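You operate a simulated robot arm through the tools that you are given. There is no shell and no other tool. Be economical: measure what you need, move in short steps, check, and stop when the job is done.

Carry out the task below with a simulated robot arm. There is one attempt and no reset: what you move stays moved.

TASK
Pull the table drawer open.
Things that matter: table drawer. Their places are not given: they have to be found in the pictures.

It is judged by the outcome, as a careful person would: the job done as asked, and still so three seconds after it is handed in. It fails if anything else is knocked over, pushed out of place, dropped, spilled or broken.

THE ROBOT
A 7-joint arm with a two-finger parallel gripper, fixed in place. Base frame: the origin is at the foot of the arm, x ahead of it, y to its left, z up. Lengths are in m, angles in degrees, forces in N, time in s.
With the tool pointing down near the work surface it reaches from about 0.24 to 0.68 m from the base axis. Its first joint turns from -66.0 to 66.0 degrees. Payload 1.57 kg.
Tool frame: the origin (TCP) lies between the finger pads and is the grasp point; the fingertips stand 0.03 m ahead of it; z points along the fingers, y is the line along which they close. The gripper opens to 0.11 m. The fingers are 0.024 m wide and 0.012 m thick; the gripper's body (0.048 by 0.112 m) begins 0.078 m behind the TCP.
Orientation is that of the tool frame in the base frame, as a unit quaternion [x, y, z, w]. With the fingers straight down and closing along the base's y, the tool's x points along the base's -x, its y along +y and its z along -z.

THE INTERFACE
- The arm moves only by the tool arm_command. Its argument "increments" is a list of rows, each a list of 7 numbers: the turn, a rotation vector about the tool's x, y, z in degrees, then the shift along the tool's x, y, z in m, then the opening in per cent of the stroke, from 0 (shut) to 100 (fully open). In form: [[ax, ay, az, dx, dy, dz, fingers], ...]. A call has 1 to 10 rows; each row shifts and turns the commanded pose from where the row before left it, along the tool's axes as they then stand. A row lasts 0.2 s, in which the tool goes at most 0.05 m and 8.6 degrees; a call with a longer step from one row to the next is refused whole, and so is a gripper value outside its range. A pose out of reach is approached as far as the arm can. The call stops where the force on the tool passes 40 N (or 10 N more than at its start, if that is more) or the arm is blocked; 0.2 s more then pass. The fingers move at their own pace (about 0.108 m/s each) and stop on an object; they squeeze with about 30 N. The grip force told is the motor's: it shows also when the fingers shut on nothing. Time passes only in rows, and 0.2 s behind the last, so rows that do not move let the fingers close. It gives the time, the measured TCP pose, the force on the tool (base axes), the opening and the grip force at its end, in the units of the frame above (readings bear some noise).
- Cameras (640 x 400 px; columns grow to the right, rows downward): "scene" is fixed at [0.157, -0.3919, 1.3874]; the picture's right is [0.82, -0.57, 0.00], its down [-0.41, -0.59, -0.70] and it looks along [0.40, 0.57, -0.72] (base axes); focal length 363 px, centre (320, 200). "wrist" rides on the gripper at [-0.036, 0, -0.08] in the tool frame; the picture's right is [0.00, -1.00, 0.00], its down [0.97, 0.00, -0.24] and it looks along [0.24, 0.00, 0.97] (tool axes); focal length 218 px, centre (320, 200).
- grab_frame(camera): a new picture of that camera. No time passes.
- point_at(camera, pixels): for up to 12 pixels [column, row] of the newest picture of that camera ("zoom" is the newest enlarged one), the place [x, y, z] in the base frame of the surface seen there, good to about 0.002 m. No time passes.
- close_up(camera, box): a new picture of the part [left, top, right, bottom] of that camera's present view, enlarged. No time passes.
- sign_off(): hands the job in; it is judged then, once.

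Work in short steps. Measure before you move; look again where a grasp or a placing could have gone wrong, and mend it. You have 60 turns and 30 pictures in all, the two below and enlarged ones among them. Open the gripper and draw the arm clear of the work before you hand the job in, unless the task says otherwise; then end with one line.

The tools are called after "Call:" as name(argument=value, ...) on one line, values as JSON. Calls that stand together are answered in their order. arm_command: Moves the arm, as the interface text tells. Its arguments: {"type":"object","properties":{"increments":{"type":"array","items":{"type":"array","items":{"type":"number"}}}},"required":["increments"]} The other tools are called the same way: grab_frame (camera) takes a picture; point_at (camera, pixels) gives the place of the surface under pixels of a picture; close_up (camera, box) takes an enlarged picture of a part of a camera's view; sign_off () hands the job in.

At the start:

```text
time: 0.0
tool_pos: [0.4829, -0.0838, 0.9569]
ee_rot: [0.0, 1.0, 0.0, 0.0]
wrist_force: [0.3, -0.2, -0.3]
width: 0.1103
grasp_force: 0.1
```

scene: 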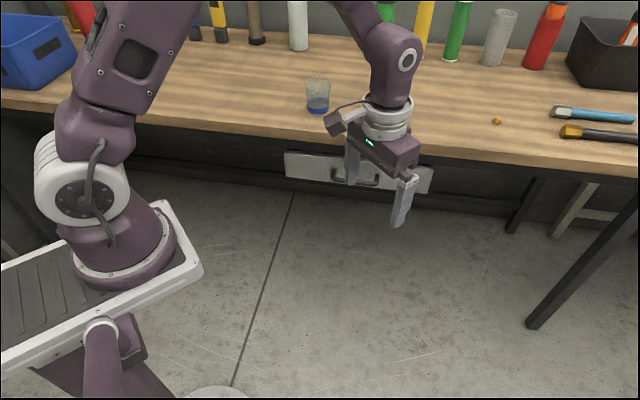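
wrist: 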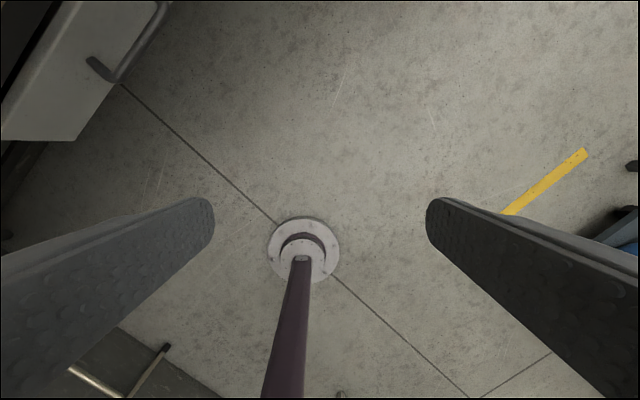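

The drawer front is near (358,172) with a bow handle near (355,180). I enlarge it to measure.

Call:
close_up(camera="scene", box=[270, 130, 450, 242])

Call:
point_at(camera="scene", pixels=[[290, 160], [292, 175], [425, 175], [425, 188], [335, 180], [375, 184], [320, 165], [250, 125], [500, 150]])

```text
3.56 times, centred on (360, 186) of scene
```

zoom: 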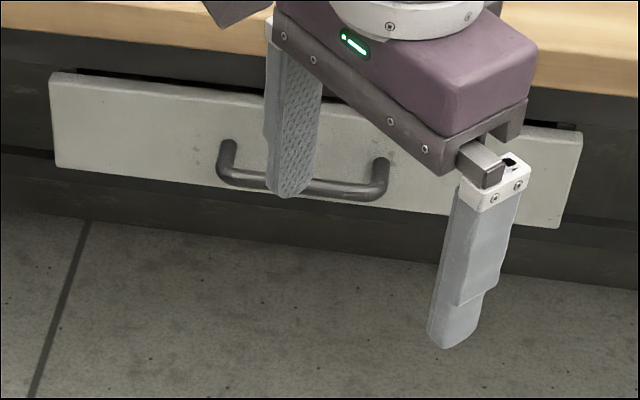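

```text
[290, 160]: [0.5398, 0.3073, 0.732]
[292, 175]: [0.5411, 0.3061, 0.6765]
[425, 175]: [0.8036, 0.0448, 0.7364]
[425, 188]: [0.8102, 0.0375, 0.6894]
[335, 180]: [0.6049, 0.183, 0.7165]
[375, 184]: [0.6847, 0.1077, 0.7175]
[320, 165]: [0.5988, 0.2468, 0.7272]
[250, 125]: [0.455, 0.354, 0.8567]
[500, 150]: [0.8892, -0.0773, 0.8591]
```

The handle is a horizontal bar; the drawer faces about (-0.7,-0.7). I measure the bar more finely in the enlarged picture.

Call:
point_at(camera="zoom", pixels=[[235, 178], [250, 182], [320, 187], [345, 189], [365, 191], [228, 150], [381, 165], [345, 160], [240, 140], [345, 184], [345, 195], [300, 96]])

Call:
arm_command(increments=[[0, 0, 7.5, 0, 0, 0, 100], [0, 0, 7.5, 0, 0, 0, 100], [0, 0, 7.5, 0, 0, 0, 100], [0, 0, 7.5, 0, 0, 0, 100], [0, 0, 7.5, 0, 0, 0, 100], [0, 0, 7.5, 0, 0, 0, 100]])

```text
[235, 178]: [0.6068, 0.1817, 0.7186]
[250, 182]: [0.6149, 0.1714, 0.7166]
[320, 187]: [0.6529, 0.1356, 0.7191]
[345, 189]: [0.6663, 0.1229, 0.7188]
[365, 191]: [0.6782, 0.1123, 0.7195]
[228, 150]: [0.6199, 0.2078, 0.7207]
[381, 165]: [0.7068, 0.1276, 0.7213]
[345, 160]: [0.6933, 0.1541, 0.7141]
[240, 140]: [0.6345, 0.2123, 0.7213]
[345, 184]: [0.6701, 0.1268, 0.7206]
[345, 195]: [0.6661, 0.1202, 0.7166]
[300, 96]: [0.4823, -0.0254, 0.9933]
```

```text
time: 1.4
tool_pos: [0.4819, -0.0825, 0.9584]
ee_rot: [0.383, 0.924, 0.0, -0.001]
wrist_force: [-0.3, 0.2, 0.3]
width: 0.11
grasp_force: 0.1
```

Bar centre ≈ (0.645, 0.146, 0.716), face ≈0.037 m behind it. I tilt the tool to horizontal, pointing at the drawer, fingers closing vertically.

Call:
arm_command(increments=[[-8.5, 0, 0, 0, 0, 0, 100], [-8.5, 0, 0, 0, 0, 0, 100], [-8.5, 0, 0, 0, 0, 0, 100], [-8.5, 0, 0, 0, 0, 0, 100], [-8.5, 0, 0, 0, 0, 0, 100]])

```text
time: 2.6
tool_pos: [0.4838, -0.0833, 0.9578]
ee_rot: [0.356, 0.861, 0.336, 0.139]
wrist_force: [-1.9, -0.9, -0.8]
width: 0.11
grasp_force: 0.1
```

Call:
arm_command(increments=[[-8, 0, 0, 0, 0, 0, 100], [-8, 0, 0, 0, 0, 0, 100], [-8, 0, 0, 0, 0, 0, 100], [-8, 0, 0, 0, 0, 0, 100], [-8, 0, 0, 0, 0, 0, 100], [-7.5, 0, 0, 0, 0, 0, 100]])

Call:
grab_frame(camera="scene")

```text
time: 4.0
tool_pos: [0.4827, -0.0823, 0.9576]
ee_rot: [0.27, 0.652, 0.654, 0.272]
wrist_force: [-0.5, 0.4, 0.0]
width: 0.1102
grasp_force: 0.1
```

```text
26 pictures are left
```

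scene: 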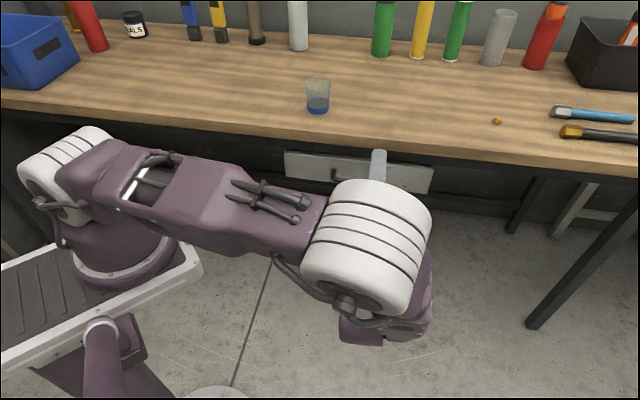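

The orientation is reached and all is clear of the bench. I lower 0.24 m (tool -y) and line up sideways (+x 0.047).

Call:
arm_command(increments=[[0, 0, 0, 0.008, -0.04, 0, 100], [0, 0, 0, 0.008, -0.04, 0, 100], [0, 0, 0, 0.008, -0.04, 0, 100], [0, 0, 0, 0.008, -0.04, 0, 100], [0, 0, 0, 0.008, -0.04, 0, 100], [0, 0, 0, 0.007, -0.041, 0, 100]])

Call:
grab_frame(camera="wrist")

Call:
grab_frame(camera="scene")

```text
time: 5.4
tool_pos: [0.4496, -0.0522, 0.7182]
ee_rot: [0.271, 0.654, 0.653, 0.27]
wrist_force: [-0.2, 0.0, 0.0]
width: 0.1099
grasp_force: 0.0
```

```text
25 pictures are left
```

wrist: 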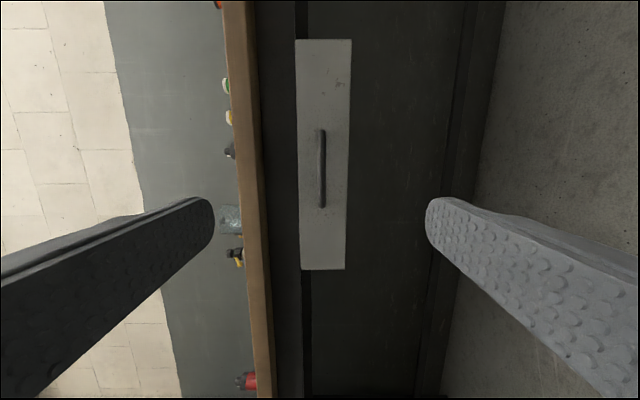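

```text
24 pictures are left
```

scene: 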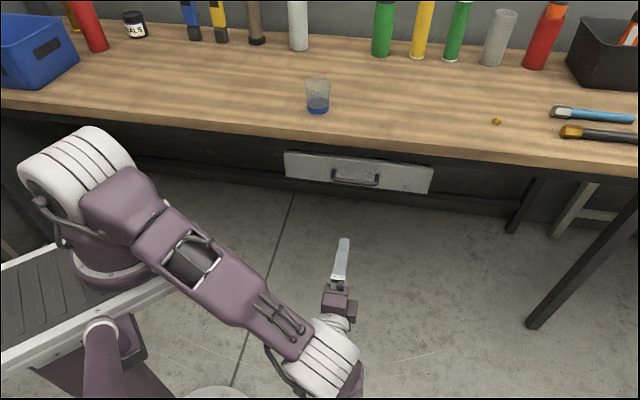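

Handle at wrist pixel (322,168), well between the fingers. I check the bar and the table's lower edge heights before approaching.

Call:
point_at(camera="wrist", pixels=[[323, 140], [323, 168], [323, 196], [265, 168], [250, 168], [280, 168], [340, 168], [310, 168]])

```text
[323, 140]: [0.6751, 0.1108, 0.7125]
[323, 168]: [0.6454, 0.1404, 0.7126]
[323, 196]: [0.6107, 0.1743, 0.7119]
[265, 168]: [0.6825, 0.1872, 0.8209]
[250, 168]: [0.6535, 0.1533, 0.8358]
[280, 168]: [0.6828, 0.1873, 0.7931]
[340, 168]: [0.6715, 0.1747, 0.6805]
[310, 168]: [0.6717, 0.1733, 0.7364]
```

Bar at z≈0.714, its front at d≈0.556, drawer face at 0.599, table underside ≈0.825. Gripper to 60 %, advancing 0.25 m first.

Call:
arm_command(increments=[[0, 0, 0, 0, -0.004, 0.04, 60], [0, 0, 0, 0, 0, 0.04, 60], [0, 0, 0, 0, 0, 0.04, 60], [0, 0, 0, 0, 0, 0.04, 60], [0, 0, 0, 0, 0, 0.03, 60], [0, 0, 0, 0, 0, 0.03, 60]])

Call:
grab_frame(camera="wrist")

Call:
grab_frame(camera="scene")

```text
time: 6.8
tool_pos: [0.6047, 0.1104, 0.7106]
ee_rot: [0.27, 0.653, 0.654, 0.27]
wrist_force: [0.2, -0.5, 0.6]
width: 0.066
grasp_force: 0.0
```

```text
23 pictures are left
```

wrist: 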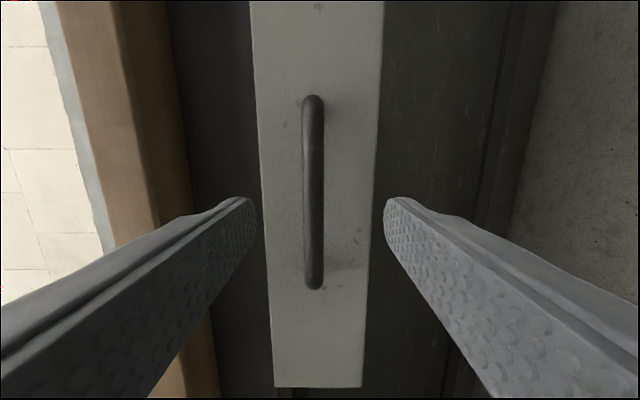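

```text
22 pictures are left
```

scene: 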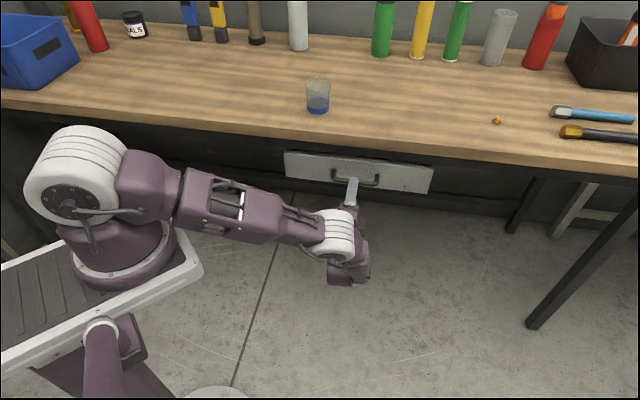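

The bar sits centred between the fingers. I go the last 0.048 m, raise 3 mm, then close.

Call:
arm_command(increments=[[0, 0, 0, 0, 0.003, 0.016, 60], [0, 0, 0, 0, 0, 0.016, 60], [0, 0, 0, 0, 0, 0.016, 60], [0, 0, 0, 0, 0, 0, 60], [0, 0, 0, 0, 0, 0, 0], [0, 0, 0, 0, 0, 0, 0], [0, 0, 0, 0, 0, 0, 0]])

Call:
grab_frame(camera="wrist")

```text
time: 8.4
tool_pos: [0.6393, 0.1419, 0.7152]
ee_rot: [0.271, 0.654, 0.653, 0.27]
wrist_force: [2.3, -1.1, -10.9]
width: 0.0139
grasp_force: 30.1
```

```text
21 pictures are left
```

wrist: 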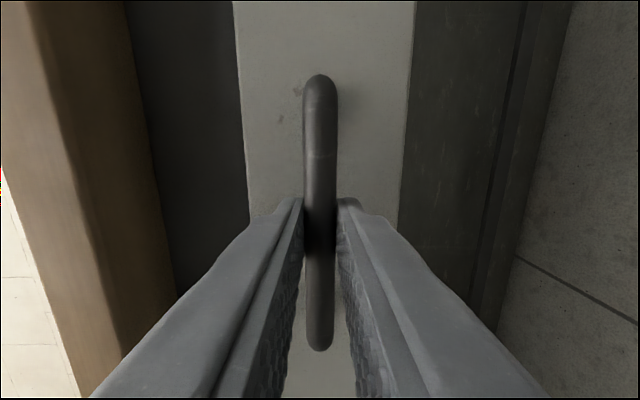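

The bar is gripped (width 0.014). I ease down 1 mm and pull back gently.

Call:
arm_command(increments=[[0, 0, 0, 0, -0.001, -0.005, 0], [0, 0, 0, 0, 0, -0.01, 0], [0, 0, 0, 0, 0, -0.01, 0], [0, 0, 0, 0, 0, -0.01, 0], [0, 0, 0, 0, 0, -0.01, 0]])

Call:
grab_frame(camera="scene")

```text
time: 9.6
tool_pos: [0.6075, 0.1065, 0.7156]
ee_rot: [0.27, 0.653, 0.653, 0.27]
wrist_force: [-5.0, 6.3, 2.3]
width: 0.0137
grasp_force: 30.1
```

```text
20 pictures are left
```

scene: 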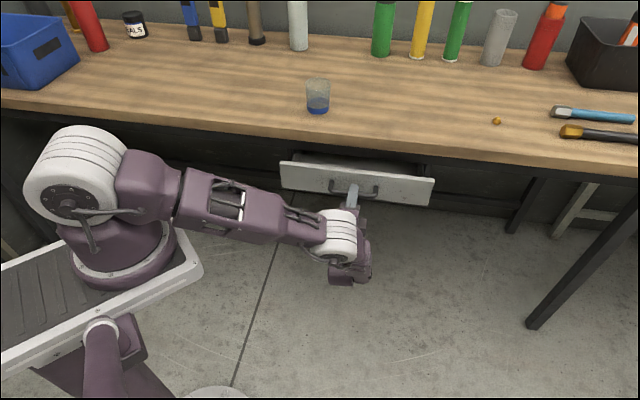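

The drawer is coming out. I keep pulling.

Call:
arm_command(increments=[[0, 0, 0, 0.002, 0, -0.015, 0], [0, 0, 0, 0, 0, -0.015, 0], [0, 0, 0, 0, 0, -0.015, 0], [0, 0, 0, 0, 0, -0.015, 0], [0, 0, 0, 0, 0, -0.015, 0], [0, 0, 0, 0, 0, -0.015, 0]])

Call:
grab_frame(camera="scene")

```text
time: 11.0
tool_pos: [0.5451, 0.0447, 0.7142]
ee_rot: [0.271, 0.653, 0.654, 0.271]
wrist_force: [5.4, -5.2, 5.3]
width: 0.0138
grasp_force: 30.2
```

```text
19 pictures are left
```

scene: 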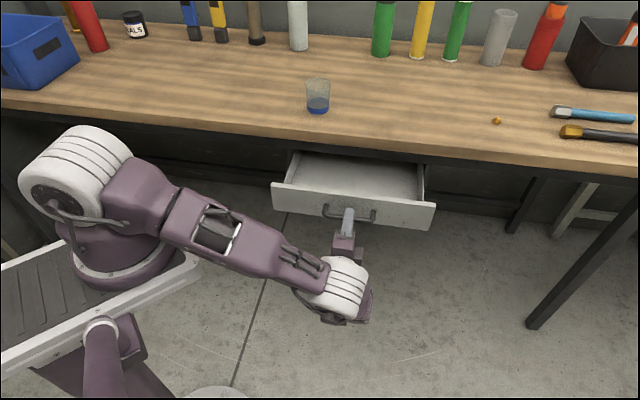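

About 0.135 m open and moving freely. I pull further in small steps, watching for the end stop.

Call:
arm_command(increments=[[0, 0, 0, -0.001, 0, -0.012, 0], [0, 0, 0, 0, 0, -0.012, 0], [0, 0, 0, 0, 0, -0.012, 0], [0, 0, 0, 0, 0, -0.012, 0], [0, 0, 0, 0, 0, -0.012, 0]])

Call:
grab_frame(camera="scene")

```text
time: 12.2
tool_pos: [0.5021, 0.0033, 0.7156]
ee_rot: [0.271, 0.653, 0.653, 0.272]
wrist_force: [11.0, -9.0, 20.1]
width: 0.0134
grasp_force: 30.4
```

```text
18 pictures are left
```

scene: 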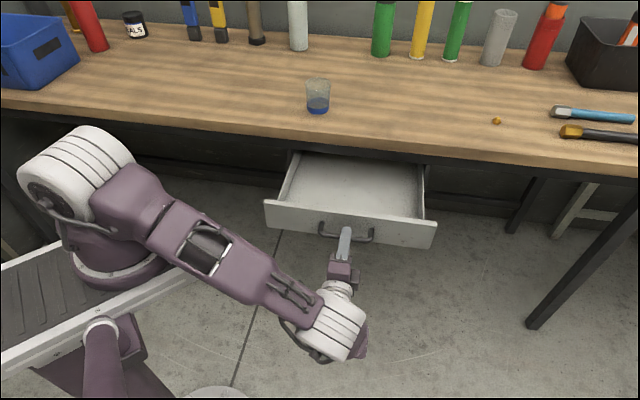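

About 0.195 m open; some vertical and sideways strain, so I relieve it and pull a little further for the end stop.

Call:
arm_command(increments=[[0, 0, 0, -0.002, 0.002, -0.008, 0], [0, 0, 0, 0, 0, -0.008, 0], [0, 0, 0, 0, 0, -0.008, 0], [0, 0, 0, 0, 0, -0.008, 0], [0, 0, 0, 0, 0, -0.008, 0]])

```text
time: 13.4
tool_pos: [0.4723, -0.0261, 0.7151]
ee_rot: [0.272, 0.655, 0.652, 0.269]
wrist_force: [-1.7, 2.6, -14.8]
width: 0.0135
grasp_force: 30.2
```

Call:
arm_command(increments=[[0, 0, 0, 0, -0.001, -0.007, 0], [0, 0, 0, 0, 0, -0.007, 0], [0, 0, 0, 0, 0, -0.007, 0], [0, 0, 0, 0, 0, -0.007, 0]])

Call:
grab_frame(camera="scene")

```text
time: 14.4
tool_pos: [0.4535, -0.0458, 0.7149]
ee_rot: [0.271, 0.654, 0.653, 0.27]
wrist_force: [14.8, 23.7, -24.4]
width: 0.014
grasp_force: 29.7
```

```text
17 pictures are left
```

scene: 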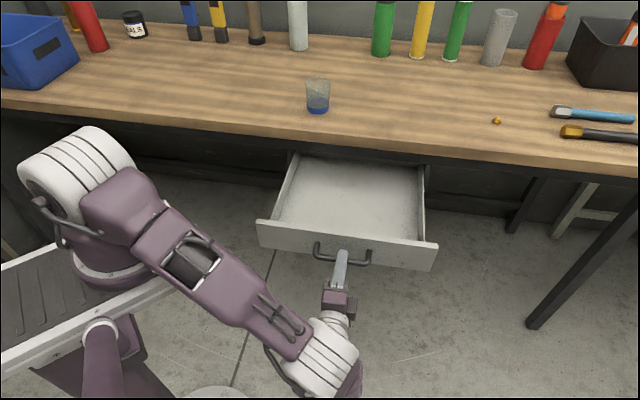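

The pull force rose to about 27 N at ~0.265 m: the end stop. I open the fingers, then withdraw straight back.

Call:
arm_command(increments=[[0, 0, 0, 0, 0, 0.003, 60], [0, 0, 0, 0, 0, 0, 60], [0, 0, 0, 0, 0, 0, 60], [0, 0, 0, 0, 0, -0.015, 60], [0, 0, 0, 0, 0, -0.025, 60], [0, 0, 0, 0, 0, -0.025, 60], [0, 0, 0, 0, 0, -0.025, 60]])

Call:
grab_frame(camera="scene")

Call:
grab_frame(camera="wrist")

```text
time: 16.0
tool_pos: [0.3929, -0.1108, 0.7124]
ee_rot: [0.271, 0.654, 0.653, 0.271]
wrist_force: [-0.1, 0.6, -1.0]
width: 0.0664
grasp_force: 0.0
```

```text
16 pictures are left
```

scene: 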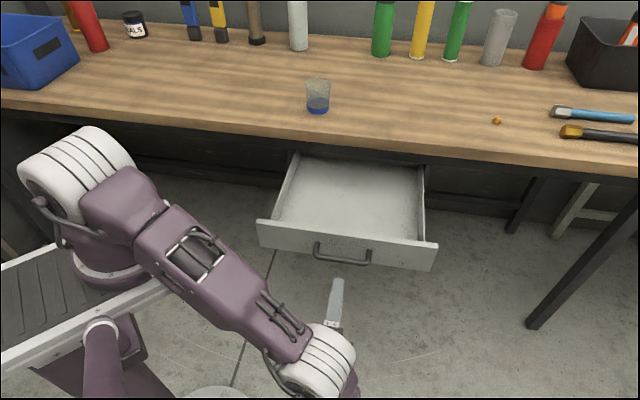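

```text
15 pictures are left
```

wrist: 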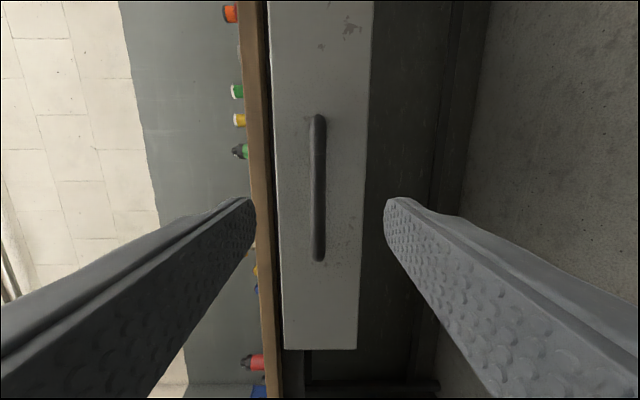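

The drawer stays open, the gripper is open and clear of the handle, and the items on the bench have not moved, so I hand the job in.

Call:
sign_off()

```text
The job is handed in.
```

The table drawer is pulled open about 0.26 m, to what felt like its end stop. The gripper is open and clear of the handle, and nothing else was moved.
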